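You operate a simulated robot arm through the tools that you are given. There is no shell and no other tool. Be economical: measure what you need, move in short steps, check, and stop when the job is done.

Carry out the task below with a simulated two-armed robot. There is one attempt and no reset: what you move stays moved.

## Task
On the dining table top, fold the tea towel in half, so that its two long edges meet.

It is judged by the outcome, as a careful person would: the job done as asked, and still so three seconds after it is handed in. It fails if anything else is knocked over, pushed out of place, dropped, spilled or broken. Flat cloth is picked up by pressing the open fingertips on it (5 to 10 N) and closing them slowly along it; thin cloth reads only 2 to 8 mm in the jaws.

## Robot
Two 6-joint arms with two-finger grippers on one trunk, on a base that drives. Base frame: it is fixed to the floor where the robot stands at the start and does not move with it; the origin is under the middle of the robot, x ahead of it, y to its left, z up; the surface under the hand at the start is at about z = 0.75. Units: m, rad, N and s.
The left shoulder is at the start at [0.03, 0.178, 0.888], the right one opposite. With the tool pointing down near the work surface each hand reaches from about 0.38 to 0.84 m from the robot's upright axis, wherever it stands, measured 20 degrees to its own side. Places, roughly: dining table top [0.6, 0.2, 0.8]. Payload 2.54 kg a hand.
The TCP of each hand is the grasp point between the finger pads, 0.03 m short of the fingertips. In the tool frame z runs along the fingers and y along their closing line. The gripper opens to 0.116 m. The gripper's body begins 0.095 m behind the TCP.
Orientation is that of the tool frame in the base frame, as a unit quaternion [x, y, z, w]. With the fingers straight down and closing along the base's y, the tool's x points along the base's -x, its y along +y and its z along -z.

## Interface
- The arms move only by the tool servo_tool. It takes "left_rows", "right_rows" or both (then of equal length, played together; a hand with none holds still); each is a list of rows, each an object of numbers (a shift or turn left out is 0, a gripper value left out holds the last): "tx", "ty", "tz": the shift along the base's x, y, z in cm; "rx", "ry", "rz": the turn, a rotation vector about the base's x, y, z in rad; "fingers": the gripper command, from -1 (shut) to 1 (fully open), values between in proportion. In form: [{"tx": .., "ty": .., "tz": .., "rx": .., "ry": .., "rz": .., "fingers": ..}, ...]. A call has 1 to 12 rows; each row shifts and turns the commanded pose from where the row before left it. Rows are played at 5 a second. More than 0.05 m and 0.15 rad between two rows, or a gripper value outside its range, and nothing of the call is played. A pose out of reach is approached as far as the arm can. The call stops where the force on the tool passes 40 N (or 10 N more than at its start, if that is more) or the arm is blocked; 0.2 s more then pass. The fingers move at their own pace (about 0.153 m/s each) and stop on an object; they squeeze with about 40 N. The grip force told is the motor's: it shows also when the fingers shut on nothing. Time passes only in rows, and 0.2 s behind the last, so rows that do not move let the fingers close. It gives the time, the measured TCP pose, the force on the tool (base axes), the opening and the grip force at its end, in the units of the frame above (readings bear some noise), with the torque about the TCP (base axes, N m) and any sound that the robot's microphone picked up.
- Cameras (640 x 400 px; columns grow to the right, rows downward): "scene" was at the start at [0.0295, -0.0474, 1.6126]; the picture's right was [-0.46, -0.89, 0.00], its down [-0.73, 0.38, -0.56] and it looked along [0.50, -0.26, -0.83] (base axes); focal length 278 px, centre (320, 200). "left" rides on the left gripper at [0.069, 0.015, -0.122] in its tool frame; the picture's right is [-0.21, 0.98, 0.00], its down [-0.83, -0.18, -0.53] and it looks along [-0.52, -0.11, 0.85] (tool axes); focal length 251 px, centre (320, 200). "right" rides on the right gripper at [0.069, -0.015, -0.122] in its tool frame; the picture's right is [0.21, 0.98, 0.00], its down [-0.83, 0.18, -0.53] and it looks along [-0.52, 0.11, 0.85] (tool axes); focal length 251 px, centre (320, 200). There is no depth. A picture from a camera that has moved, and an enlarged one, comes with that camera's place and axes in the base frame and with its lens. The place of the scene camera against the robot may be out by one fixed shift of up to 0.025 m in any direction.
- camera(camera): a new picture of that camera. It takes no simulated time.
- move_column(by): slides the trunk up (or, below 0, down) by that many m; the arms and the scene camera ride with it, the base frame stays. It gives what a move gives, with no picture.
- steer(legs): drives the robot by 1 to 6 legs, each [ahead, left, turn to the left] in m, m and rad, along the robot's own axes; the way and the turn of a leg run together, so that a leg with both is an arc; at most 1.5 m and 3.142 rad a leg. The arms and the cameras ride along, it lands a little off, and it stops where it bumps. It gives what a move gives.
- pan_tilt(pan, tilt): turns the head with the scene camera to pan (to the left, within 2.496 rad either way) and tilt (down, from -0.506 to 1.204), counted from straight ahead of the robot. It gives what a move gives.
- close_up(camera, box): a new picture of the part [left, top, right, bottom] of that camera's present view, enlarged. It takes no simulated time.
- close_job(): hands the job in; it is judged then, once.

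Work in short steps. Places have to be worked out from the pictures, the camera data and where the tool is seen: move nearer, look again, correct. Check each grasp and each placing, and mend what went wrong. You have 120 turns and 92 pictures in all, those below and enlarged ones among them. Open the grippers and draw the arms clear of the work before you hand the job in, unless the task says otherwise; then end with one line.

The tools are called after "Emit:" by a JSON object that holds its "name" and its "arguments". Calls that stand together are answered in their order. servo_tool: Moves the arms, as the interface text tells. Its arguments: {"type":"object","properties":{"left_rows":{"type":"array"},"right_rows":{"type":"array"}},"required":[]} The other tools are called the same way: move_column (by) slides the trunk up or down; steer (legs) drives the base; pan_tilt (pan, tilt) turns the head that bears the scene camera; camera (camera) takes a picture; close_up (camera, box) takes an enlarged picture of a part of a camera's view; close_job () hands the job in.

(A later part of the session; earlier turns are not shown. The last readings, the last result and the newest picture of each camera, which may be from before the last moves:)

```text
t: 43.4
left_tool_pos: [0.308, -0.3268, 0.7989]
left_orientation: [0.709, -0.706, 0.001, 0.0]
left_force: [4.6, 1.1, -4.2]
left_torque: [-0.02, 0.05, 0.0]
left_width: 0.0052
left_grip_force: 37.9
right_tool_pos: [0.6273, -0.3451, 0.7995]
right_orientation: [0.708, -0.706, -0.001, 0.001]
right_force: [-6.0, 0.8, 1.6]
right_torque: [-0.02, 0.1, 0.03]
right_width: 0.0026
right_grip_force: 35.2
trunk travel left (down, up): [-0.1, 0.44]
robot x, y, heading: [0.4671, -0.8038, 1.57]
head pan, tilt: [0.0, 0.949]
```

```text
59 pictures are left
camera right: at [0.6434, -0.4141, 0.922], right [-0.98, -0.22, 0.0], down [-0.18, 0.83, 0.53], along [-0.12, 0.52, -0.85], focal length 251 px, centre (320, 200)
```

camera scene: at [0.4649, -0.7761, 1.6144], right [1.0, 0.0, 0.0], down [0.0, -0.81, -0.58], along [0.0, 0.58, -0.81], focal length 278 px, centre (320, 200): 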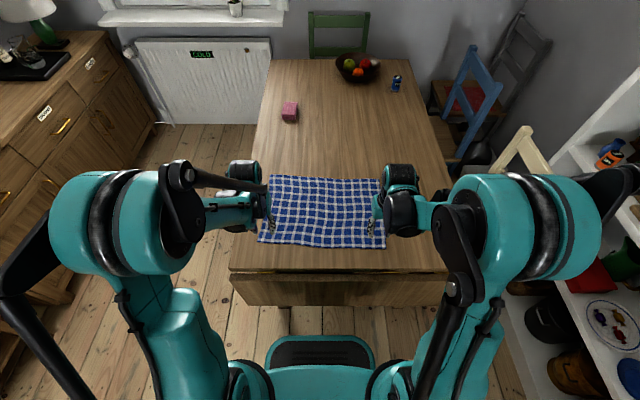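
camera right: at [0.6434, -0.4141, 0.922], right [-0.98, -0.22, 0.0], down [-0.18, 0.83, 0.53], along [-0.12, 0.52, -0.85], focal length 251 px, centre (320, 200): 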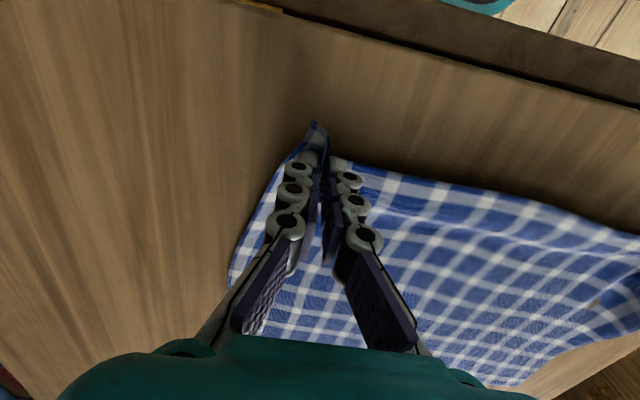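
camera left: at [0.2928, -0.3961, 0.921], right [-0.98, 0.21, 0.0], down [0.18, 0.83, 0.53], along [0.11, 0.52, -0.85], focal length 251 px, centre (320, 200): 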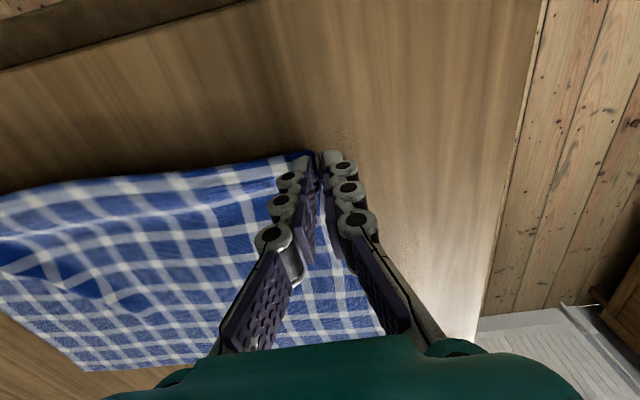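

Both hands hold cloth (5.2 and 2.6 mm), with some tension between them. I bring the hands 0.5 cm closer each and carry the edge up along an arc.

Emit:
{"name": "servo_tool", "arguments": {"left_rows": [{"tx": 0.5}, {"ty": 0.8, "tz": 1.5}, {"ty": 1.0, "tz": 2.0}, {"ty": 1.2, "tz": 1.8}, {"ty": 2.0, "tz": 1.8}, {"ty": 2.2, "tz": 1.3}, {"ty": 2.5, "tz": 0.8}, {"ty": 2.5, "tz": 0.3}, {}], "right_rows": [{"tx": -0.5}, {"ty": 0.8, "tz": 1.5}, {"ty": 1.0, "tz": 2.0}, {"ty": 1.2, "tz": 1.8}, {"ty": 2.0, "tz": 1.8}, {"ty": 2.2, "tz": 1.3}, {"ty": 2.5, "tz": 0.8}, {"ty": 2.5, "tz": 0.3}, {}]}}

Emit:
{"name": "camera", "arguments": {"camera": "scene"}}

Emit:
{"name": "camera", "arguments": {"camera": "right"}}

Emit:
{"name": "camera", "arguments": {"camera": "left"}}

```text
t: 45.4
left_tool_pos: [0.31, -0.2065, 0.8935]
left_orientation: [0.708, -0.706, 0.0, -0.001]
left_force: [1.7, -1.1, 1.1]
left_torque: [-0.01, 0.05, -0.01]
left_width: 0.0046
left_grip_force: 31.2
right_tool_pos: [0.6225, -0.2235, 0.8948]
right_orientation: [0.708, -0.706, 0.0, 0.0]
right_force: [0.4, -0.5, -0.6]
right_torque: [0.03, 0.04, 0.03]
right_width: 0.0026
right_grip_force: 29.1
trunk travel left (down, up): [-0.1, 0.44]
robot x, y, heading: [0.4676, -0.8063, 1.575]
head pan, tilt: [0.0, 0.949]
```

```text
58 pictures are left
camera scene: at [0.4643, -0.7771, 1.6145], right [1.0, 0.0, 0.0], down [0.0, -0.81, -0.58], along [0.0, 0.58, -0.81], focal length 278 px, centre (320, 200)
```

scene: 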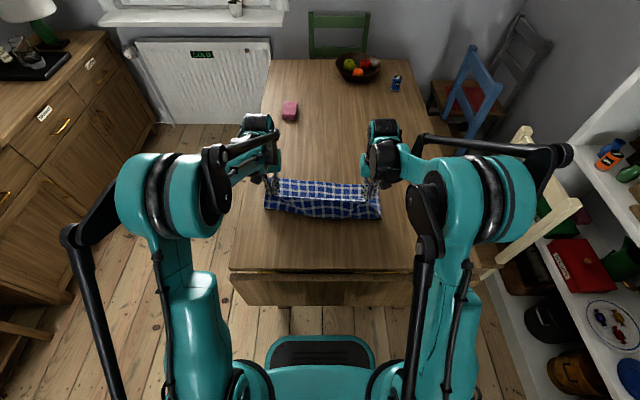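

```text
57 pictures are left
camera right: at [0.6375, -0.2929, 1.0174], right [-0.98, -0.22, 0.0], down [-0.19, 0.83, 0.53], along [-0.12, 0.52, -0.85], focal length 251 px, centre (320, 200)
```

right: 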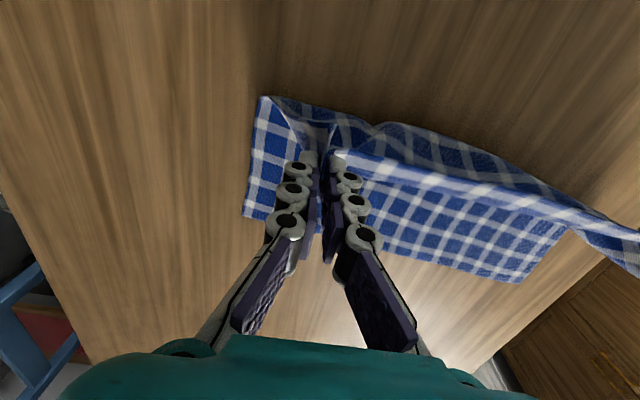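

```text
56 pictures are left
camera left: at [0.2968, -0.275, 1.0168], right [-0.98, 0.21, 0.0], down [0.18, 0.83, 0.54], along [0.11, 0.52, -0.84], focal length 251 px, centre (320, 200)
```

left: 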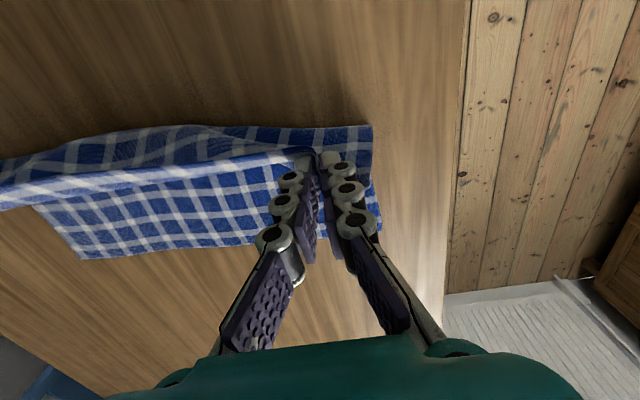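

Both corners are held and the fold forms well. The far edge now runs from (0.26,-0.045) to (0.69,-0.082), so I carry the near edge over toward it while tilting the hands slightly so the edge turns over.

Emit:
{"name": "servo_tool", "arguments": {"left_rows": [{"ty": 2, "tz": -0.2, "rx": -0.05}, {"ty": 2, "tz": -0.4, "rx": -0.05}, {"ty": 2, "tz": -0.8, "rx": -0.05}, {"ty": 2, "tz": -1.0, "rx": -0.05}, {"ty": 2, "tz": -1.0, "rx": -0.05}, {"ty": 2, "tz": -1.2, "rx": -0.05}, {"ty": 2, "tz": -1.2, "rx": -0.05}, {"ty": 2, "tz": -1.0, "rx": -0.05}, {}], "right_rows": [{"ty": 1.9, "tz": -0.2, "rx": -0.05}, {"ty": 1.9, "tz": -0.4, "rx": -0.05}, {"ty": 1.9, "tz": -0.8, "rx": -0.05}, {"ty": 1.9, "tz": -1.0, "rx": -0.05}, {"ty": 1.9, "tz": -1.0, "rx": -0.05}, {"ty": 1.9, "tz": -1.2, "rx": -0.05}, {"ty": 1.9, "tz": -1.2, "rx": -0.05}, {"ty": 1.9, "tz": -1.0, "rx": -0.05}, {}]}}

Emit:
{"name": "camera", "arguments": {"camera": "scene"}}

Emit:
{"name": "camera", "arguments": {"camera": "right"}}

Emit:
{"name": "camera", "arguments": {"camera": "left"}}

```text
t: 47.4
left_tool_pos: [0.3092, -0.0955, 0.8293]
left_orientation: [0.694, -0.692, 0.139, 0.139]
left_force: [1.8, -0.1, -1.2]
left_torque: [0.02, 0.18, -0.09]
left_width: 0.0045
left_grip_force: 30.8
left hand out of reach, approached as far as the arm can: row 7, 8
right_tool_pos: [0.623, -0.0948, 0.8281]
right_orientation: [0.695, -0.692, 0.139, 0.14]
right_force: [-0.1, -0.8, -0.7]
right_torque: [0.03, -0.01, -0.02]
right_width: 0.0047
right_grip_force: 40.0
right hand out of reach, approached as far as the arm can: row 8
trunk travel left (down, up): [-0.1, 0.44]
robot x, y, heading: [0.4669, -0.8082, 1.57]
head pan, tilt: [0.0, 0.949]
```

```text
55 pictures are left
camera scene: at [0.4644, -0.776, 1.6145], right [1.0, 0.0, 0.0], down [0.0, -0.81, -0.58], along [0.0, 0.58, -0.81], focal length 278 px, centre (320, 200)
```

scene: 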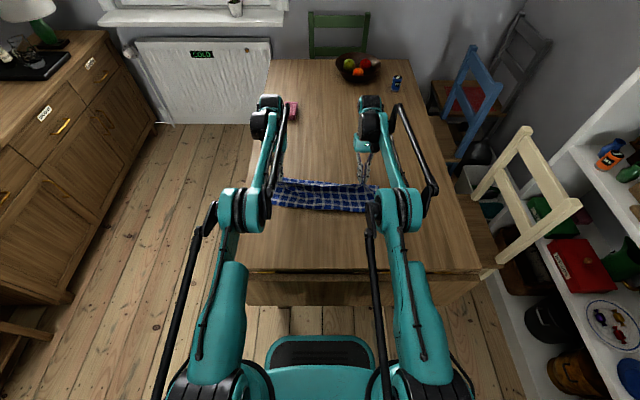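

```text
54 pictures are left
camera right: at [0.6387, -0.1099, 0.968], right [-0.98, -0.2, 0.08], down [-0.18, 0.97, 0.17], along [-0.12, 0.15, -0.98], focal length 251 px, centre (320, 200)
```

right: 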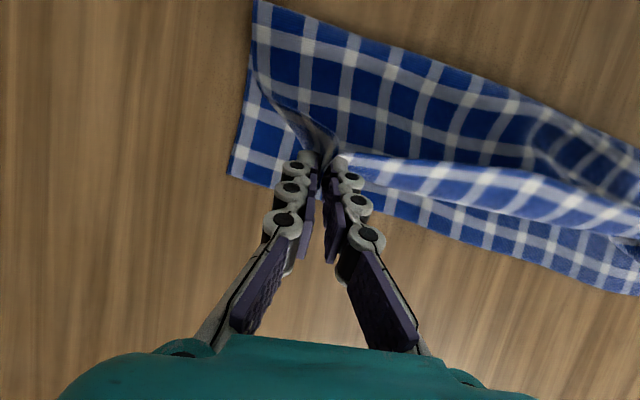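

```text
53 pictures are left
camera left: at [0.2955, -0.1109, 0.9694], right [-0.98, 0.19, -0.08], down [0.18, 0.97, 0.17], along [0.11, 0.15, -0.98], focal length 251 px, centre (320, 200)
```

left: 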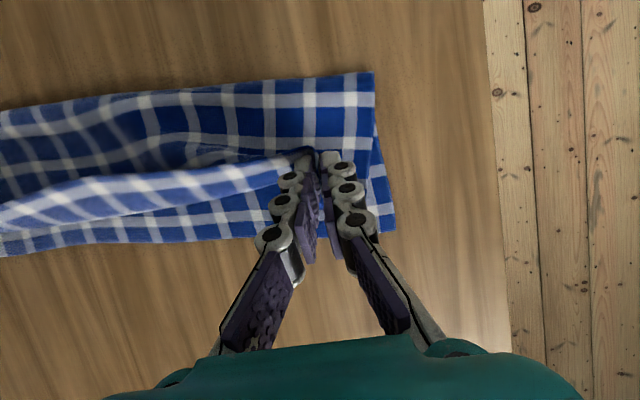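

The mid edge is flipping over nicely, but the arms are at their reach limit. The base has about 10 cm to spare before the leaf, so I creep forward 5 cm.

Emit:
{"name": "steer", "arguments": {"legs": [[0.05, 0, 0]]}}

Emit:
{"name": "camera", "arguments": {"camera": "left"}}

Emit:
{"name": "camera", "arguments": {"camera": "right"}}

```text
t: 48.3
left_tool_pos: [0.3097, -0.0425, 0.8276]
left_orientation: [0.694, -0.692, 0.14, 0.139]
left_force: [-4.4, 2.0, 1.7]
left_torque: [-0.1, 0.09, 0.0]
left_width: 0.0027
left_grip_force: 37.2
right_tool_pos: [0.6238, -0.0428, 0.8252]
right_orientation: [0.694, -0.692, 0.14, 0.141]
right_force: [-0.7, 0.3, 0.9]
right_torque: [-0.05, 0.03, -0.02]
right_width: 0.0051
right_grip_force: 31.0
trunk travel left (down, up): [-0.1, 0.44]
robot x, y, heading: [0.4666, -0.7577, 1.574]
head pan, tilt: [0.0, 0.949]
```

```text
52 pictures are left
camera left: at [0.2954, -0.0599, 0.9681], right [-0.98, 0.19, -0.08], down [0.18, 0.97, 0.17], along [0.11, 0.15, -0.98], focal length 251 px, centre (320, 200)
```

left: 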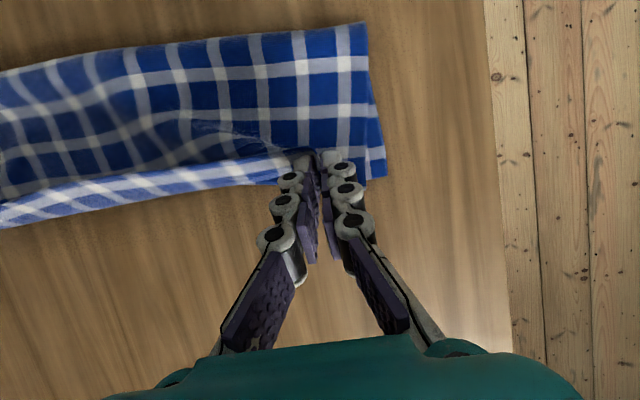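

```text
51 pictures are left
camera right: at [0.6385, -0.059, 0.9668], right [-0.98, -0.2, 0.08], down [-0.18, 0.97, 0.17], along [-0.12, 0.15, -0.98], focal length 251 px, centre (320, 200)
```

right: 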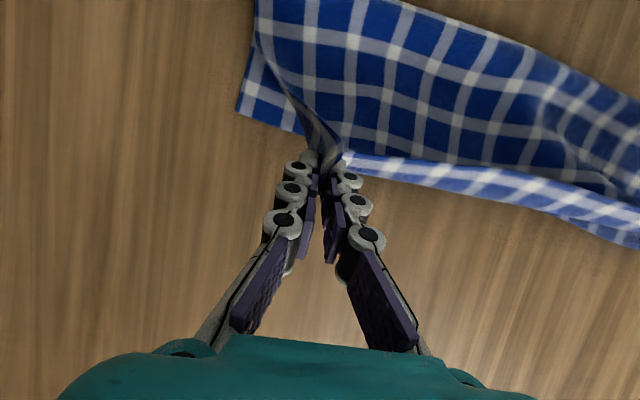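

I need to tell whether the pale strip is the bottom layer or a turned-back hem, so I enlarge it.

Emit:
{"name": "close_up", "arguments": {"camera": "left", "box": [160, 100, 400, 250]}}

Emit:
{"name": "close_up", "arguments": {"camera": "right", "box": [220, 60, 540, 260]}}

```text
2.67 times, centred on (280, 175) of left
camera zoom: at [0.2954, -0.0599, 0.9681], right [-0.98, 0.19, -0.08], down [0.18, 0.97, 0.17], along [0.11, 0.15, -0.98], focal length 670 px, centre (427, 267)
```

zoom: 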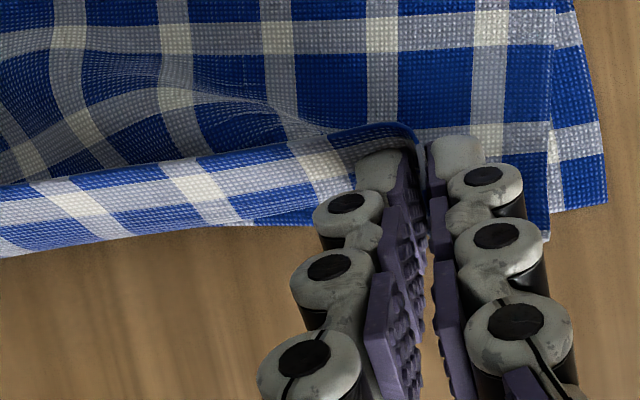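

```text
2.00 times, centred on (380, 160) of right
camera zoom: at [0.6385, -0.059, 0.9668], right [-0.98, -0.2, 0.08], down [-0.18, 0.97, 0.17], along [-0.12, 0.15, -0.98], focal length 503 px, centre (200, 280)
```

zoom: 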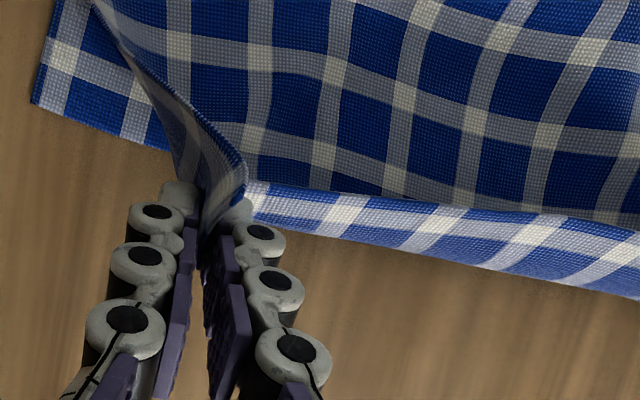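

The strip is the hem turned back at the grip. I retreat and raise a little while tilting the hands further, so the hem turns over and can fall outward on release.

Emit:
{"name": "servo_tool", "arguments": {"left_rows": [{"ty": -0.6, "tz": 0.5, "rx": -0.1}, {"ty": -0.6, "tz": 0.5, "rx": -0.1}, {"ty": -0.6, "tz": 0.5, "rx": -0.1}, {"ty": -0.6, "tz": 0.5, "rx": -0.1}, {"ty": -0.6, "tz": 0.5, "rx": -0.1}, {"ty": -0.2, "tz": 0.5, "rx": -0.1}, {}], "right_rows": [{"ty": -0.8, "tz": 0.5, "rx": -0.1}, {"ty": -0.8, "tz": 0.5, "rx": -0.1}, {"ty": -0.8, "tz": 0.5, "rx": -0.1}, {"ty": -0.8, "tz": 0.5, "rx": -0.1}, {"ty": -0.8, "tz": 0.5, "rx": -0.1}, {"ty": -0.4, "tz": 0.5, "rx": -0.1}, {}]}}

Emit:
{"name": "camera", "arguments": {"camera": "scene"}}

Emit:
{"name": "camera", "arguments": {"camera": "left"}}

Emit:
{"name": "camera", "arguments": {"camera": "right"}}

```text
t: 49.9
left_tool_pos: [0.318, -0.0526, 0.8576]
left_orientation: [0.694, -0.686, 0.159, 0.15]
left_force: [-0.9, 1.2, 5.1]
left_torque: [-0.02, -0.21, 0.07]
left_width: 0.0025
left_grip_force: 36.7
left hand out of reach, approached as far as the arm can: row 1, 2, 3, 4, 5, 6
right_tool_pos: [0.6152, -0.0509, 0.8534]
right_orientation: [-0.689, 0.691, -0.149, -0.16]
right_force: [-0.3, 0.1, 0.4]
right_torque: [0.03, 0.11, -0.06]
right_width: 0.006
right_grip_force: 31.6
right hand out of reach, approached as far as the arm can: row 1, 2, 3, 4, 5, 6
trunk travel left (down, up): [-0.1, 0.44]
robot x, y, heading: [0.4666, -0.7552, 1.574]
head pan, tilt: [0.0, 0.949]
```

```text
48 pictures are left
camera scene: at [0.464, -0.7265, 1.6144], right [1.0, 0.0, 0.0], down [0.0, -0.81, -0.58], along [0.0, 0.58, -0.81], focal length 278 px, centre (320, 200)
```

scene: 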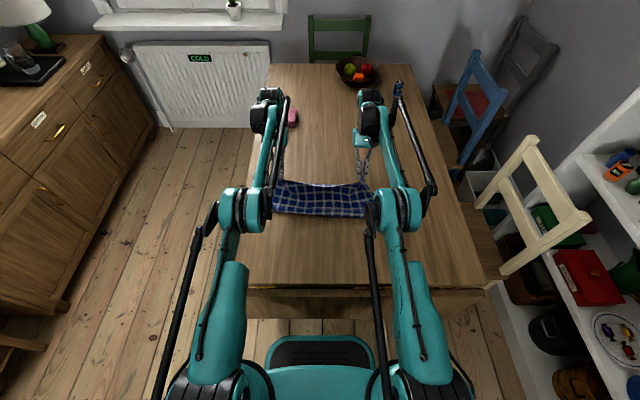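

```text
47 pictures are left
camera left: at [0.3015, -0.0636, 0.9979], right [-0.98, 0.18, -0.1], down [0.17, 0.98, 0.13], along [0.12, 0.11, -0.99], focal length 251 px, centre (320, 200)
```

left: 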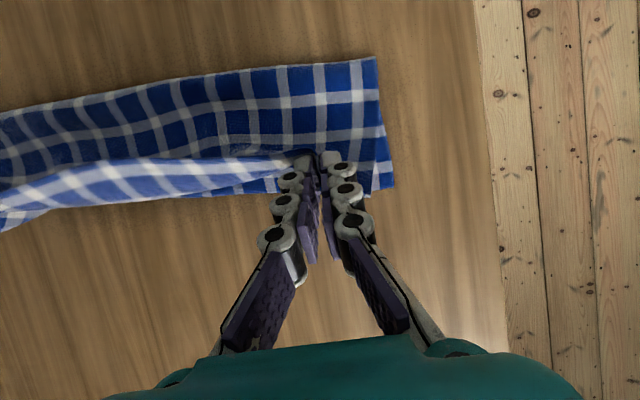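

```text
46 pictures are left
camera right: at [0.6318, -0.0626, 0.9937], right [-0.98, -0.19, 0.11], down [-0.17, 0.98, 0.13], along [-0.13, 0.11, -0.99], focal length 251 px, centre (320, 200)
```

right: 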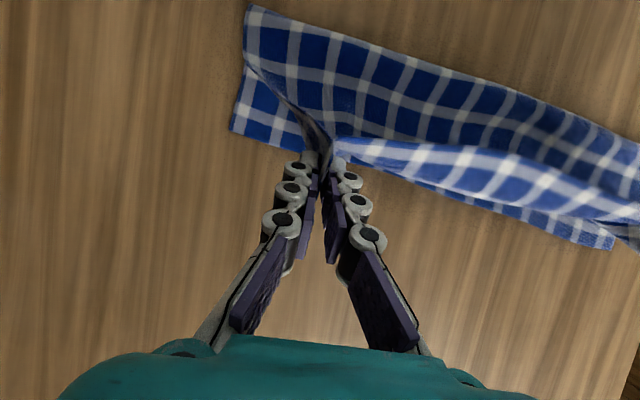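

The arms are out of stretch, so more tilt needs the base closer. I tilt the head down to judge the gap between base and leaf.

Emit:
{"name": "pan_tilt", "arguments": {"pan": 0, "tilt": 1.2}}

Emit:
{"name": "camera", "arguments": {"camera": "scene"}}

```text
t: 50.7
left_tool_pos: [0.3158, -0.0524, 0.8574]
left_orientation: [0.694, -0.686, 0.16, 0.149]
left_force: [0.3, -0.7, -1.2]
left_torque: [0.07, -0.03, 0.02]
left_width: 0.0027
left_grip_force: 29.0
right_tool_pos: [0.6149, -0.0519, 0.8536]
right_orientation: [-0.69, 0.691, -0.149, -0.159]
right_force: [0.3, 0.4, 0.0]
right_torque: [0.02, 0.03, -0.03]
right_width: 0.0055
right_grip_force: 31.6
trunk travel left (down, up): [-0.1, 0.44]
robot x, y, heading: [0.4677, -0.7548, 1.567]
head pan, tilt: [0.0, 1.201]
```

```text
45 pictures are left
camera scene: at [0.4642, -0.7434, 1.5983], right [1.0, 0.0, 0.0], down [0.0, -0.93, -0.36], along [0.0, 0.36, -0.93], focal length 278 px, centre (320, 200)
```

scene: 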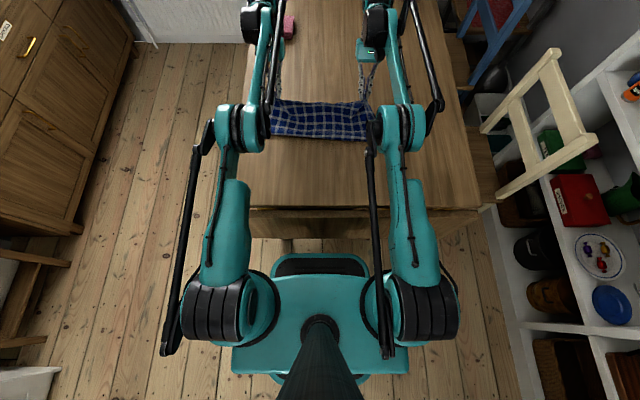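

There is only a few cm to spare. I creep 3 cm closer, then draw the hands back toward the fold line so the wanted tilt comes within reach.

Emit:
{"name": "steer", "arguments": {"legs": [[0.03, 0, 0]]}}

Emit:
{"name": "servo_tool", "arguments": {"left_rows": [{"ty": -1.0}, {"ty": -1.0}, {"ty": -1.0}, {"ty": -1.0}, {}], "right_rows": [{"ty": -1.0}, {"ty": -1.0}, {"ty": -1.0}, {"ty": -1.0}, {}]}}

```text
t: 51.5
left_tool_pos: [0.3171, -0.0213, 0.8566]
left_orientation: [0.694, -0.685, 0.161, 0.15]
left_force: [-0.5, 1.9, 3.0]
left_torque: [-0.05, -0.05, 0.03]
left_width: 0.0001
left_grip_force: 27.5
right_tool_pos: [0.6137, -0.0204, 0.8516]
right_orientation: [-0.689, 0.691, -0.149, -0.16]
right_force: [-0.6, -0.1, -2.3]
right_torque: [-0.07, -0.03, -0.02]
right_width: 0.0047
right_grip_force: 31.9
trunk travel left (down, up): [-0.1, 0.44]
robot x, y, heading: [0.4678, -0.7293, 1.577]
head pan, tilt: [0.0, 1.201]
```

```text
t: 52.7
left_tool_pos: [0.3167, -0.0634, 0.8568]
left_orientation: [0.695, -0.686, 0.159, 0.149]
left_force: [1.4, -0.2, 0.2]
left_torque: [0.01, 0.14, -0.05]
left_width: 0.0045
left_grip_force: 31.3
right_tool_pos: [0.6134, -0.0626, 0.8529]
right_orientation: [-0.689, 0.691, -0.149, -0.16]
right_force: [-0.7, 3.8, 5.4]
right_torque: [0.0, 0.08, -0.04]
right_width: 0.0012
right_grip_force: 25.2
trunk travel left (down, up): [-0.1, 0.44]
robot x, y, heading: [0.467, -0.7263, 1.576]
head pan, tilt: [0.0, 1.201]
```

Now I tilt further by 0.5 rad while drawing back 3 cm.

Emit:
{"name": "servo_tool", "arguments": {"left_rows": [{"ty": -1.0}, {"ty": -0.6, "rx": -0.1}, {"ty": -0.6, "rx": -0.1}, {"ty": -0.5, "rx": -0.1}, {"ty": -0.4, "rx": -0.1}, {"ty": -0.4, "rx": -0.1}, {}], "right_rows": [{"ty": -1.0}, {"ty": -0.6, "rx": -0.1}, {"ty": -0.6, "rx": -0.1}, {"ty": -0.5, "rx": -0.1}, {"ty": -0.4, "rx": -0.1}, {"ty": -0.4, "rx": -0.1}, {}]}}

Emit:
{"name": "camera", "arguments": {"camera": "left"}}

Emit:
{"name": "camera", "arguments": {"camera": "right"}}

Emit:
{"name": "close_up", "arguments": {"camera": "scene", "box": [230, 60, 410, 180]}}

```text
t: 54.3
left_tool_pos: [0.3185, -0.0974, 0.8565]
left_orientation: [0.697, -0.682, 0.164, 0.146]
left_force: [3.0, -0.3, -3.5]
left_torque: [0.02, -0.21, 0.14]
left_width: 0.0022
left_grip_force: 28.4
left hand out of reach, approached as far as the arm can: row 2, 3, 4, 5, 6
right_tool_pos: [0.6128, -0.0948, 0.8548]
right_orientation: [-0.685, 0.695, -0.145, -0.165]
right_force: [-1.8, -0.5, 0.3]
right_torque: [0.01, 0.06, -0.05]
right_width: 0.0049
right_grip_force: 32.0
right hand out of reach, approached as far as the arm can: row 2, 3, 4, 5, 6
trunk travel left (down, up): [-0.1, 0.44]
robot x, y, heading: [0.4716, -0.7217, 1.578]
head pan, tilt: [0.0, 1.201]
```

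```text
44 pictures are left
camera left: at [0.3018, -0.1068, 0.9972], right [-0.98, 0.17, -0.11], down [0.15, 0.98, 0.13], along [0.13, 0.11, -0.98], focal length 251 px, centre (320, 200)
```

left: 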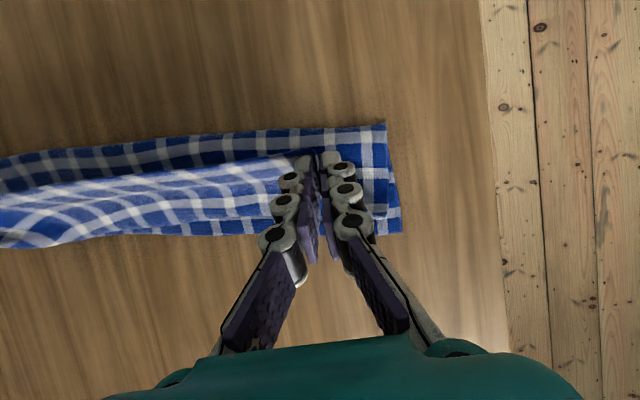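

```text
43 pictures are left
camera right: at [0.6314, -0.1065, 0.9934], right [-0.98, -0.17, 0.11], down [-0.16, 0.98, 0.13], along [-0.14, 0.11, -0.98], focal length 251 px, centre (320, 200)
```

right: 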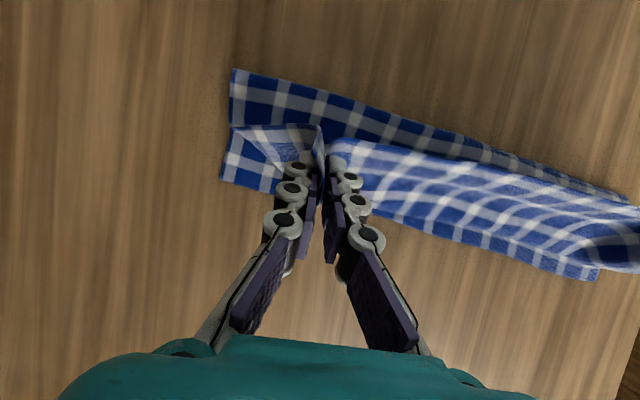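

```text
3.33 times, centred on (320, 120) of scene
camera zoom: at [0.464, -0.7133, 1.5982], right [1.0, 0.0, 0.0], down [0.0, -0.93, -0.36], along [0.0, 0.36, -0.93], focal length 926 px, centre (320, 467)
```

zoom: 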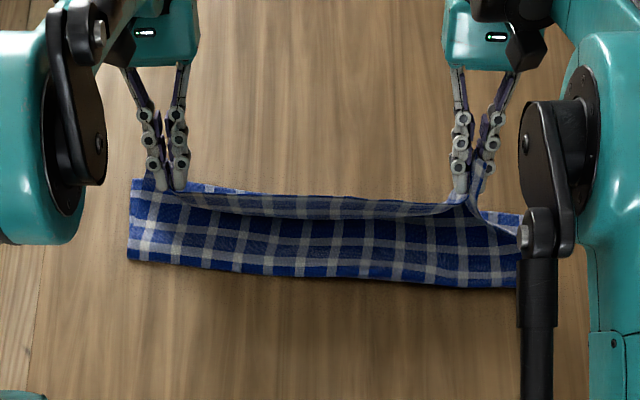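

The wrist limit stops more tilt, and the fold line has crept out of place. I lay the edge back flat and will re-grasp with only the very hem in the pads, so little is turned back.

Emit:
{"name": "servo_tool", "arguments": {"left_rows": [{"ty": -2.0, "tz": 1.5, "rx": 0.05}, {"ty": -2.5, "tz": 1.0, "rx": 0.05}, {"ty": -2.5, "tz": 0.5, "rx": 0.05}, {"ty": -3, "rx": 0.05}, {"ty": -3, "tz": -1, "rx": 0.05}, {"ty": -3, "tz": -2, "rx": 0.05}, {"ty": -3, "tz": -2, "rx": 0.05}, {"ty": -2.5, "tz": -2, "rx": 0.05}, {"ty": -2.0, "tz": -1.7, "rx": 0.05}, {}], "right_rows": [{"ty": -2.3, "tz": 1.5, "rx": 0.05}, {"ty": -2.8, "tz": 1.0, "rx": 0.05}, {"ty": -3, "tz": 0.5, "rx": 0.05}, {"ty": -3.2, "rx": 0.05}, {"ty": -3.3, "tz": -1, "rx": 0.05}, {"ty": -3.3, "tz": -2, "rx": 0.05}, {"ty": -3.3, "tz": -2, "rx": 0.05}, {"ty": -3, "tz": -2, "rx": 0.05}, {"ty": -2.3, "tz": -1.7, "rx": 0.05}, {}]}}

Emit:
{"name": "camera", "arguments": {"camera": "scene"}}

Emit:
{"name": "camera", "arguments": {"camera": "left"}}

Emit:
{"name": "camera", "arguments": {"camera": "right"}}

```text
t: 56.5
left_tool_pos: [0.3184, -0.3323, 0.8002]
left_orientation: [0.712, -0.702, 0.007, -0.013]
left_force: [-3.3, 2.3, 5.9]
left_torque: [0.3, 0.05, 0.0]
left_width: 0.0003
left_grip_force: 29.6
right_tool_pos: [0.6152, -0.3572, 0.8042]
right_orientation: [-0.704, 0.71, 0.013, -0.007]
right_force: [-0.4, 1.0, -2.8]
right_torque: [0.01, 0.08, 0.01]
right_width: 0.0058
right_grip_force: 33.1
right hand out of reach, approached as far as the arm can: row 9
trunk travel left (down, up): [-0.1, 0.44]
robot x, y, heading: [0.4687, -0.726, 1.574]
head pan, tilt: [0.0, 1.201]
```

```text
41 pictures are left
camera scene: at [0.4642, -0.7128, 1.5982], right [1.0, 0.0, 0.0], down [0.0, -0.93, -0.36], along [0.0, 0.36, -0.93], focal length 278 px, centre (320, 200)
```

scene: 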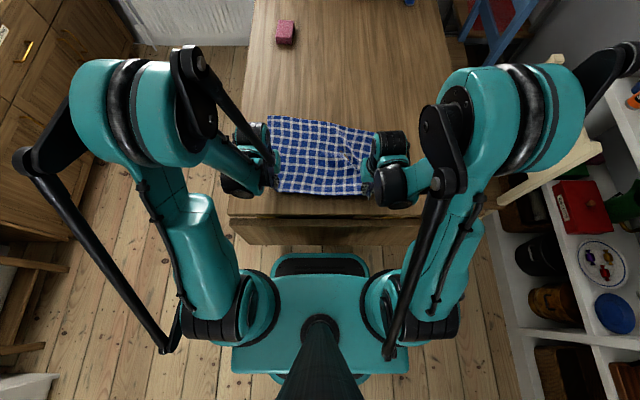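

```text
40 pictures are left
camera left: at [0.3025, -0.402, 0.9214], right [-0.98, 0.2, -0.03], down [0.15, 0.82, 0.55], along [0.13, 0.53, -0.84], focal length 251 px, centre (320, 200)
```

left: 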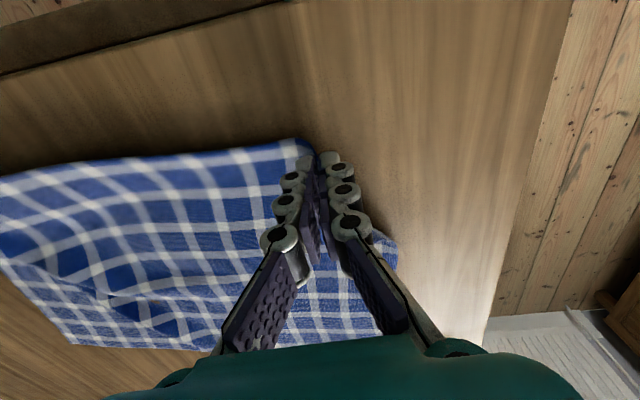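

```text
39 pictures are left
camera right: at [0.6329, -0.4277, 0.9256], right [-0.98, -0.21, 0.03], down [-0.16, 0.82, 0.54], along [-0.14, 0.53, -0.84], focal length 251 px, centre (320, 200)
```

right: 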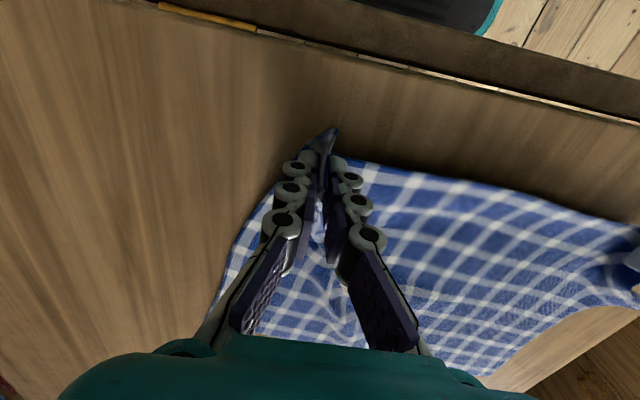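

I lower the hem to the table and open slowly while lightly touching, so the opening fingers spread the bunches flat.

Emit:
{"name": "servo_tool", "arguments": {"left_rows": [{"tz": -0.9}, {"tz": -0.7}, {"fingers": -0.8}, {"fingers": -0.6}, {"fingers": -0.4}, {"fingers": -0.2}, {"fingers": 0.0}, {"tz": 2}, {"tz": 4}, {}], "right_rows": [{"tz": -1.2}, {"tz": -0.8}, {"fingers": -0.8}, {"fingers": -0.6}, {"fingers": -0.4}, {"fingers": -0.2}, {"fingers": 0.0}, {"tz": 2}, {"tz": 4}, {}]}}

Emit:
{"name": "steer", "arguments": {"legs": [[-0.07, 0, 0]]}}

Emit:
{"name": "servo_tool", "arguments": {"left_rows": [{"tz": 4, "tx": -2}, {"tz": 4, "tx": -4}, {"tx": -4}, {}], "right_rows": [{"tz": 4, "tx": 2}, {"tz": 4, "tx": 4}, {"tx": 4}, {}]}}

Emit:
{"name": "camera", "arguments": {"camera": "left"}}

Emit:
{"name": "camera", "arguments": {"camera": "right"}}

Emit:
{"name": "close_up", "arguments": {"camera": "scene", "box": [240, 90, 432, 210]}}

```text
t: 58.7
left_tool_pos: [0.3146, -0.3295, 0.8464]
left_orientation: [0.713, -0.701, 0.007, -0.012]
left_force: [-0.1, -0.7, 0.6]
left_torque: [-0.05, -0.02, 0.03]
left_width: 0.058
left_grip_force: 0.1
left hand out of reach, approached as far as the arm can: row 2
right_tool_pos: [0.6148, -0.3519, 0.8612]
right_orientation: [-0.704, 0.71, 0.014, -0.008]
right_force: [-0.4, -0.5, -0.6]
right_torque: [-0.03, 0.0, 0.01]
right_width: 0.0581
right_grip_force: 0.1
right hand out of reach, approached as far as the arm can: row 1, 2
trunk travel left (down, up): [-0.1, 0.44]
robot x, y, heading: [0.4674, -0.7269, 1.576]
head pan, tilt: [0.0, 1.201]
```

```text
t: 59.8
left_tool_pos: [0.3163, -0.4004, 0.8474]
left_orientation: [0.714, -0.7, 0.006, -0.013]
left_force: [0.2, -0.5, -0.3]
left_torque: [0.07, -0.02, 0.02]
left_width: 0.058
left_grip_force: 0.1
right_tool_pos: [0.6141, -0.4213, 0.863]
right_orientation: [-0.704, 0.71, 0.014, -0.008]
right_force: [0.1, -0.6, -0.1]
right_torque: [0.03, 0.02, 0.0]
right_width: 0.0579
right_grip_force: 0.1
trunk travel left (down, up): [-0.1, 0.44]
robot x, y, heading: [0.468, -0.795, 1.577]
head pan, tilt: [0.0, 1.201]
```

```text
refused: row 2 steps farther than a row can; nothing moved
```

```text
38 pictures are left
camera left: at [0.2992, -0.4707, 0.9686], right [-0.98, 0.2, -0.03], down [0.15, 0.82, 0.55], along [0.13, 0.53, -0.84], focal length 251 px, centre (320, 200)
```

left: 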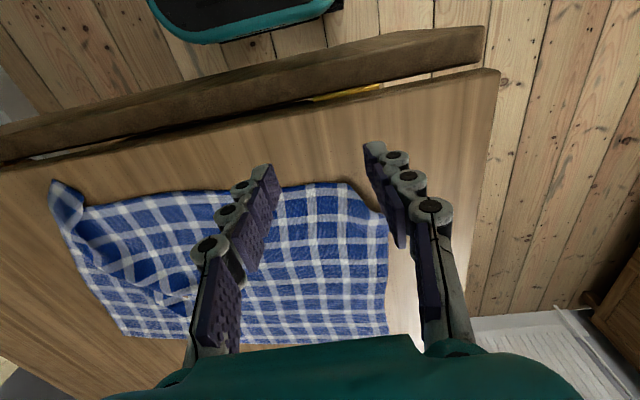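

```text
37 pictures are left
camera right: at [0.6324, -0.4917, 0.9835], right [-0.98, -0.21, 0.03], down [-0.16, 0.82, 0.55], along [-0.14, 0.53, -0.84], focal length 251 px, centre (320, 200)
```

right: 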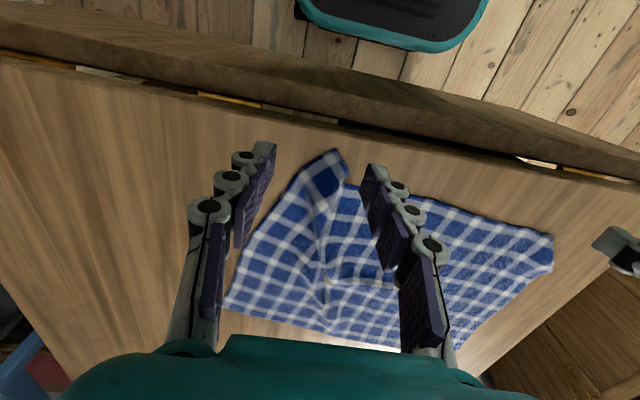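

```text
3.33 times, centred on (336, 150) of scene
camera zoom: at [0.4645, -0.7836, 1.5983], right [1.0, 0.01, 0.0], down [0.0, -0.93, -0.36], along [0.0, 0.36, -0.93], focal length 926 px, centre (267, 367)
```

zoom: 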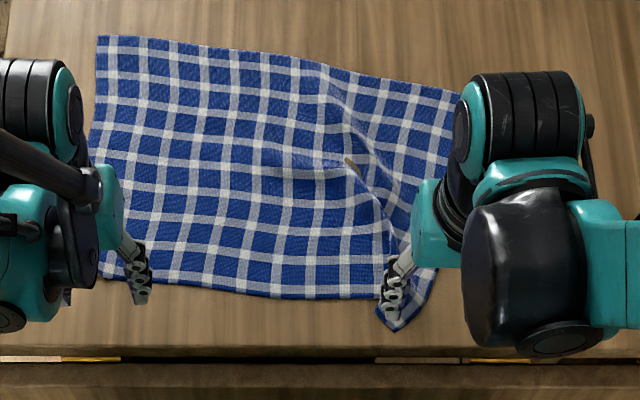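

The right corner is now a standing flap, pulled in to about (0.59,-0.40). That lets me pinch the corner tips themselves, so I move the hands aside for a clear look.

Emit:
{"name": "servo_tool", "arguments": {"left_rows": [{"tz": 3, "tx": -3}, {"tz": 3, "tx": -3}, {"tx": -2}, {}], "right_rows": [{"tz": 3, "tx": 3}, {"tz": 3, "tx": 3}, {"tx": 3}, {}]}}

Emit:
{"name": "camera", "arguments": {"camera": "left"}}

Emit:
{"name": "camera", "arguments": {"camera": "right"}}

```text
t: 60.8
left_tool_pos: [0.2365, -0.3994, 0.9056]
left_orientation: [0.713, -0.701, 0.006, -0.013]
left_force: [0.1, -0.7, 0.6]
left_torque: [0.01, 0.01, -0.01]
left_width: 0.0581
left_grip_force: 0.0
right_tool_pos: [0.7043, -0.4196, 0.9249]
right_orientation: [-0.705, 0.709, 0.014, -0.008]
right_force: [-0.3, 1.0, 0.6]
right_torque: [-0.03, -0.02, 0.0]
right_width: 0.0579
right_grip_force: 0.1
trunk travel left (down, up): [-0.1, 0.44]
robot x, y, heading: [0.4683, -0.7921, 1.575]
head pan, tilt: [0.0, 1.201]
```

```text
35 pictures are left
camera left: at [0.2197, -0.4702, 1.0282], right [-0.98, 0.2, -0.03], down [0.15, 0.82, 0.55], along [0.13, 0.53, -0.84], focal length 251 px, centre (320, 200)
```

left: 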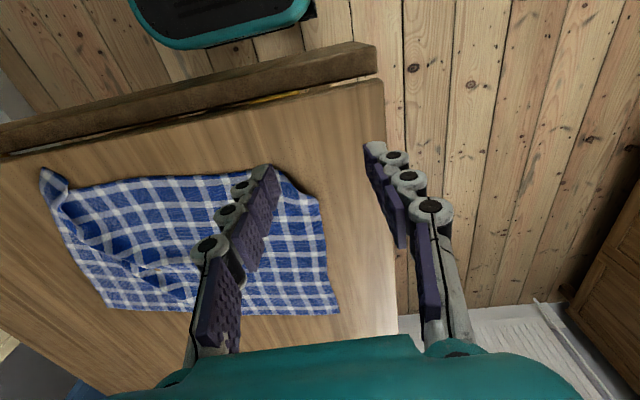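

```text
34 pictures are left
camera right: at [0.7228, -0.4903, 1.0457], right [-0.98, -0.21, 0.03], down [-0.16, 0.82, 0.55], along [-0.14, 0.53, -0.84], focal length 251 px, centre (320, 200)
```

right: 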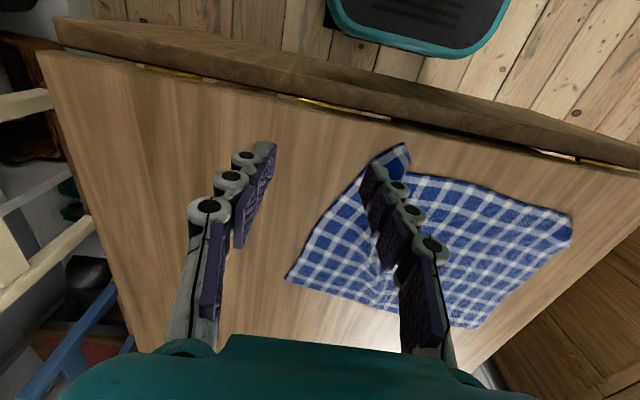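

I enlarge the left and right near corners to see how they lie.

Emit:
{"name": "close_up", "arguments": {"camera": "left", "box": [220, 140, 380, 240]}}

Emit:
{"name": "close_up", "arguments": {"camera": "right", "box": [320, 120, 480, 220]}}

```text
4.00 times, centred on (300, 190) of left
camera zoom: at [0.2197, -0.4702, 1.0282], right [-0.98, 0.2, -0.03], down [0.15, 0.82, 0.55], along [0.13, 0.53, -0.84], focal length 1006 px, centre (400, 240)
```

zoom: 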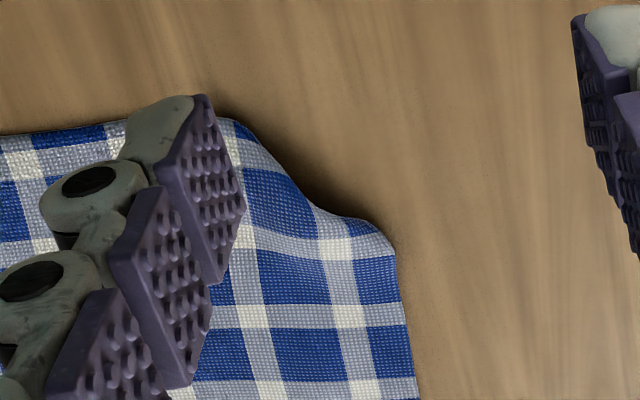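

```text
4.00 times, centred on (400, 170) of right
camera zoom: at [0.7228, -0.4903, 1.0457], right [-0.98, -0.21, 0.03], down [-0.16, 0.82, 0.55], along [-0.14, 0.53, -0.84], focal length 1006 px, centre (0, 320)
```

zoom: 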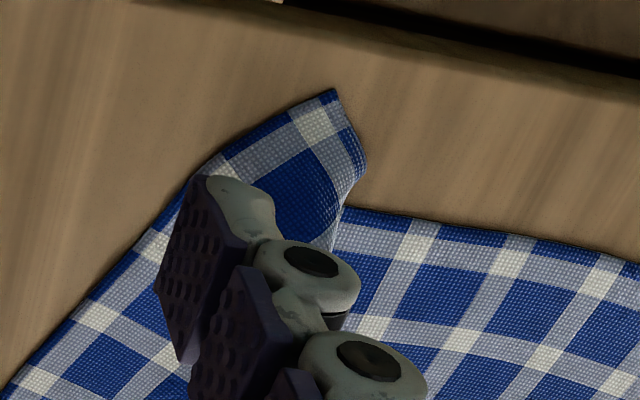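

The left hem is intact and only bulges, with its corner at (0.264,-0.296); the right corner tip stands at about (0.595,-0.407). I straddle the right tip and turn the left hand so it closes along that slanted hem, with small overlap.

Emit:
{"name": "servo_tool", "arguments": {"left_rows": [{"tx": 0.72, "ty": 1.34, "tz": -1.75, "rz": -0.143, "fingers": -0.2}, {"tx": 0.72, "ty": 1.34, "tz": -1.75, "rz": -0.143}, {"tx": 0.72, "ty": 1.34, "tz": -1.75, "rz": -0.143}, {"tx": 0.72, "ty": 1.34, "tz": -1.75, "rz": -0.143}, {"tx": 0.72, "ty": 1.34, "tz": -1.75, "rz": -0.143}, {"tx": 0.72, "ty": 1.34, "tz": -1.75, "rz": -0.143}, {}], "right_rows": [{"tx": -1.74, "ty": 0.28, "tz": -2.08, "fingers": -0.1}, {"tx": -1.74, "ty": 0.28, "tz": -2.08}, {"tx": -1.74, "ty": 0.28, "tz": -2.08}, {"tx": -1.74, "ty": 0.28, "tz": -2.08}, {"tx": -1.74, "ty": 0.28, "tz": -2.08}, {"tx": -1.74, "ty": 0.28, "tz": -2.08}, {}]}}

Emit:
{"name": "camera", "arguments": {"camera": "left"}}

Emit:
{"name": "camera", "arguments": {"camera": "right"}}

```text
t: 62.4
left_tool_pos: [0.2801, -0.3162, 0.8018]
left_orientation: [-0.357, 0.934, -0.011, 0.009]
left_force: [0.3, -0.2, -0.1]
left_torque: [-0.01, 0.03, -0.02]
left_width: 0.0464
left_grip_force: 0.1
right_tool_pos: [0.5996, -0.4046, 0.7975]
right_orientation: [-0.705, 0.709, 0.014, -0.007]
right_force: [-0.6, 0.2, -0.5]
right_torque: [0.01, 0.0, -0.02]
right_width: 0.0521
right_grip_force: 0.1
trunk travel left (down, up): [-0.1, 0.44]
robot x, y, heading: [0.469, -0.7934, 1.576]
head pan, tilt: [0.0, 1.201]
```

```text
31 pictures are left
camera left: at [0.2155, -0.3497, 0.9234], right [-0.49, 0.87, -0.03], down [0.72, 0.42, 0.55], along [0.49, 0.25, -0.84], focal length 251 px, centre (320, 200)
```

left: 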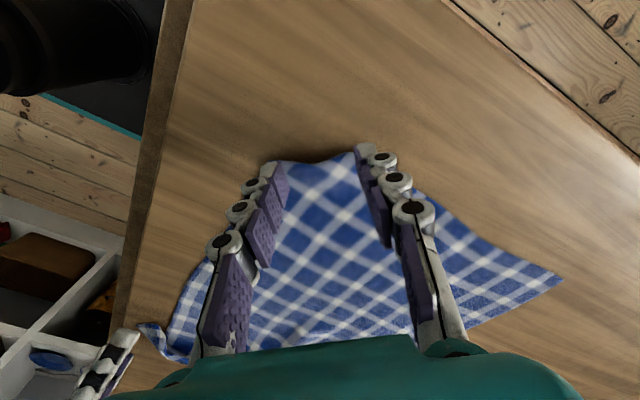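

```text
30 pictures are left
camera right: at [0.6179, -0.4748, 0.9191], right [-0.98, -0.21, 0.03], down [-0.16, 0.82, 0.55], along [-0.14, 0.53, -0.84], focal length 251 px, centre (320, 200)
```

right: 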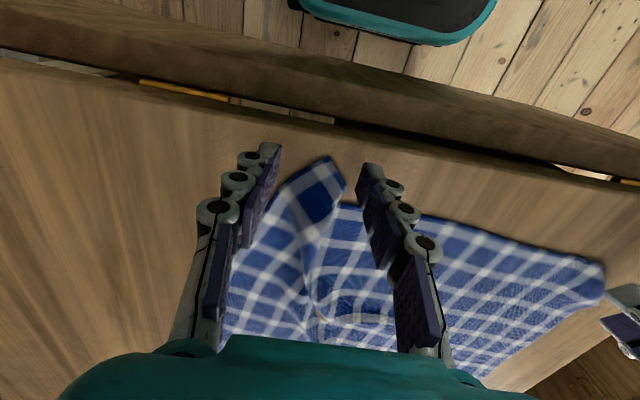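

Both hands are well placed with about 1 cm overlap. I lower to light contact.

Emit:
{"name": "servo_tool", "arguments": {"left_rows": [{"tz": -0.9}, {"tz": -0.8}, {"tz": -0.35}, {}], "right_rows": [{"tz": -0.7}, {"tz": -0.6}, {"tz": -0.3}, {}]}}

```text
t: 63.4
left_tool_pos: [0.2785, -0.3181, 0.7813]
left_orientation: [-0.357, 0.934, -0.012, 0.009]
left_force: [0.6, 0.7, 7.0]
left_torque: [0.17, 0.08, 0.01]
left_width: 0.0472
left_grip_force: 0.6
right_tool_pos: [0.5988, -0.3993, 0.788]
right_orientation: [-0.704, 0.71, 0.013, -0.009]
right_force: [-0.3, -0.3, -0.8]
right_torque: [0.0, -0.01, 0.0]
right_width: 0.0524
right_grip_force: 0.0
right hand out of reach, approached as far as the arm can: row 2
trunk travel left (down, up): [-0.1, 0.44]
robot x, y, heading: [0.4685, -0.79, 1.575]
head pan, tilt: [0.0, 1.201]
```

The left has 7 N contact. The right is at its near reach limit, but its flap stands up, so I close both slowly here.

Emit:
{"name": "servo_tool", "arguments": {"left_rows": [{"fingers": -0.3, "tz": -0.01}, {"fingers": -0.4, "tz": -0.01}, {"fingers": -0.5, "tz": -0.01}, {"fingers": -0.6, "tz": -0.02}, {"fingers": -0.7, "tz": -0.02}, {"fingers": -0.8, "tz": -0.02}, {"fingers": -1}, {}, {}], "right_rows": [{"fingers": -0.3}, {"fingers": -0.4}, {"fingers": -0.5}, {"fingers": -0.6}, {"fingers": -0.7}, {"fingers": -0.8}, {"fingers": -1}, {}, {}]}}

Emit:
{"name": "camera", "arguments": {"camera": "left"}}

Emit:
{"name": "camera", "arguments": {"camera": "right"}}

```text
t: 65.3
left_tool_pos: [0.279, -0.3191, 0.7813]
left_orientation: [-0.357, 0.934, -0.011, 0.009]
left_force: [0.2, 0.1, 0.3]
left_torque: [-0.01, -0.03, -0.01]
left_width: 0.0002
left_grip_force: 28.3
right_tool_pos: [0.5986, -0.3995, 0.7888]
right_orientation: [-0.705, 0.709, 0.012, -0.008]
right_force: [0.3, -0.2, 0.3]
right_torque: [0.01, -0.03, 0.03]
right_width: 0.0023
right_grip_force: 31.8
trunk travel left (down, up): [-0.1, 0.44]
robot x, y, heading: [0.4666, -0.7936, 1.574]
head pan, tilt: [0.0, 1.201]
```

```text
29 pictures are left
camera left: at [0.2151, -0.3515, 0.9023], right [-0.49, 0.87, -0.03], down [0.72, 0.42, 0.55], along [0.49, 0.25, -0.84], focal length 251 px, centre (320, 200)
```

left: 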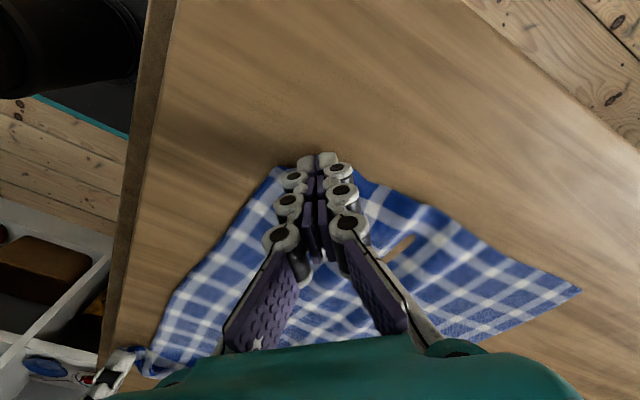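

```text
28 pictures are left
camera right: at [0.6171, -0.4696, 0.9101], right [-0.98, -0.21, 0.03], down [-0.16, 0.82, 0.55], along [-0.14, 0.53, -0.84], focal length 251 px, centre (320, 200)
```

right: 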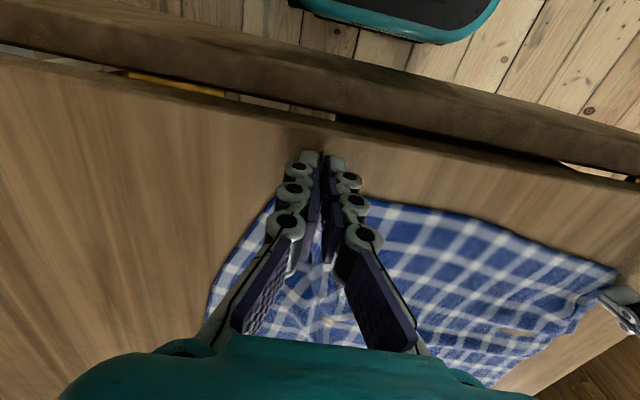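

The right hand holds the corner tip (2.3 mm), but the left hem slid out. I reopen the left about 1.2 cm further in and press again.

Emit:
{"name": "servo_tool", "arguments": {"left_rows": [{"tz": 1.0}, {"tx": 0.9, "ty": 0.8, "fingers": -0.1}, {}, {"tz": -0.6}, {"tz": -0.35}, {}]}}

Emit:
{"name": "camera", "arguments": {"camera": "left"}}

```text
t: 66.8
left_tool_pos: [0.2867, -0.3115, 0.781]
left_orientation: [-0.358, 0.934, -0.011, 0.01]
left_force: [-0.2, 1.1, 7.1]
left_torque: [0.21, 0.09, -0.05]
left_width: 0.0508
left_grip_force: 0.0
right_tool_pos: [0.599, -0.3992, 0.7882]
right_orientation: [-0.705, 0.709, 0.013, -0.008]
right_force: [0.2, -0.2, 0.3]
right_torque: [0.03, -0.03, 0.04]
right_width: 0.0025
right_grip_force: 31.5
trunk travel left (down, up): [-0.1, 0.44]
robot x, y, heading: [0.4681, -0.7955, 1.576]
head pan, tilt: [0.0, 1.201]
```

```text
27 pictures are left
camera left: at [0.2237, -0.3436, 0.9027], right [-0.49, 0.87, -0.03], down [0.72, 0.42, 0.55], along [0.49, 0.25, -0.84], focal length 251 px, centre (320, 200)
```

left: 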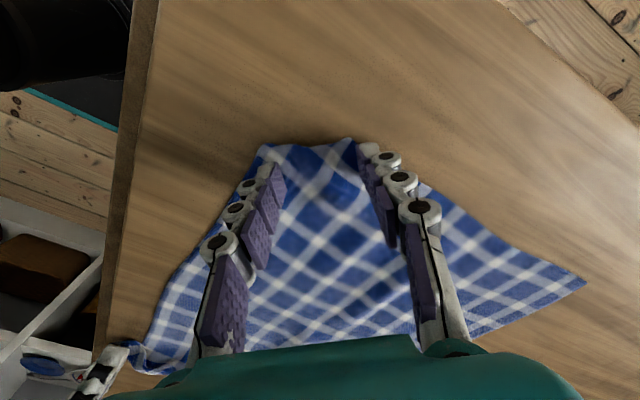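

The cloth lies across the left fingers. I close, pushing down a little more as they shut.

Emit:
{"name": "servo_tool", "arguments": {"left_rows": [{"fingers": -0.2, "tz": -0.03}, {"fingers": -0.3, "tz": -0.03}, {"fingers": -0.4, "tz": -0.03}, {"fingers": -0.5, "tz": -0.03}, {"fingers": -0.6, "tz": -0.03}, {"fingers": -0.7, "tz": -0.03}, {"fingers": -0.8, "tz": -0.03}, {"fingers": -0.9}, {"fingers": -1}, {}, {}]}}

```text
t: 69.2
left_tool_pos: [0.2887, -0.3107, 0.7789]
left_orientation: [-0.357, 0.934, -0.011, 0.008]
left_force: [4.9, -1.6, 18.6]
left_torque: [0.0, -0.07, 0.01]
left_width: 0.0041
left_grip_force: 33.0
right_tool_pos: [0.6006, -0.3999, 0.7894]
right_orientation: [-0.705, 0.709, 0.014, -0.007]
right_force: [-1.2, 0.9, 0.3]
right_torque: [0.02, 0.09, 0.08]
right_width: 0.0028
right_grip_force: 31.6
trunk travel left (down, up): [-0.1, 0.44]
robot x, y, heading: [0.4678, -0.7933, 1.572]
head pan, tilt: [0.0, 1.201]
```

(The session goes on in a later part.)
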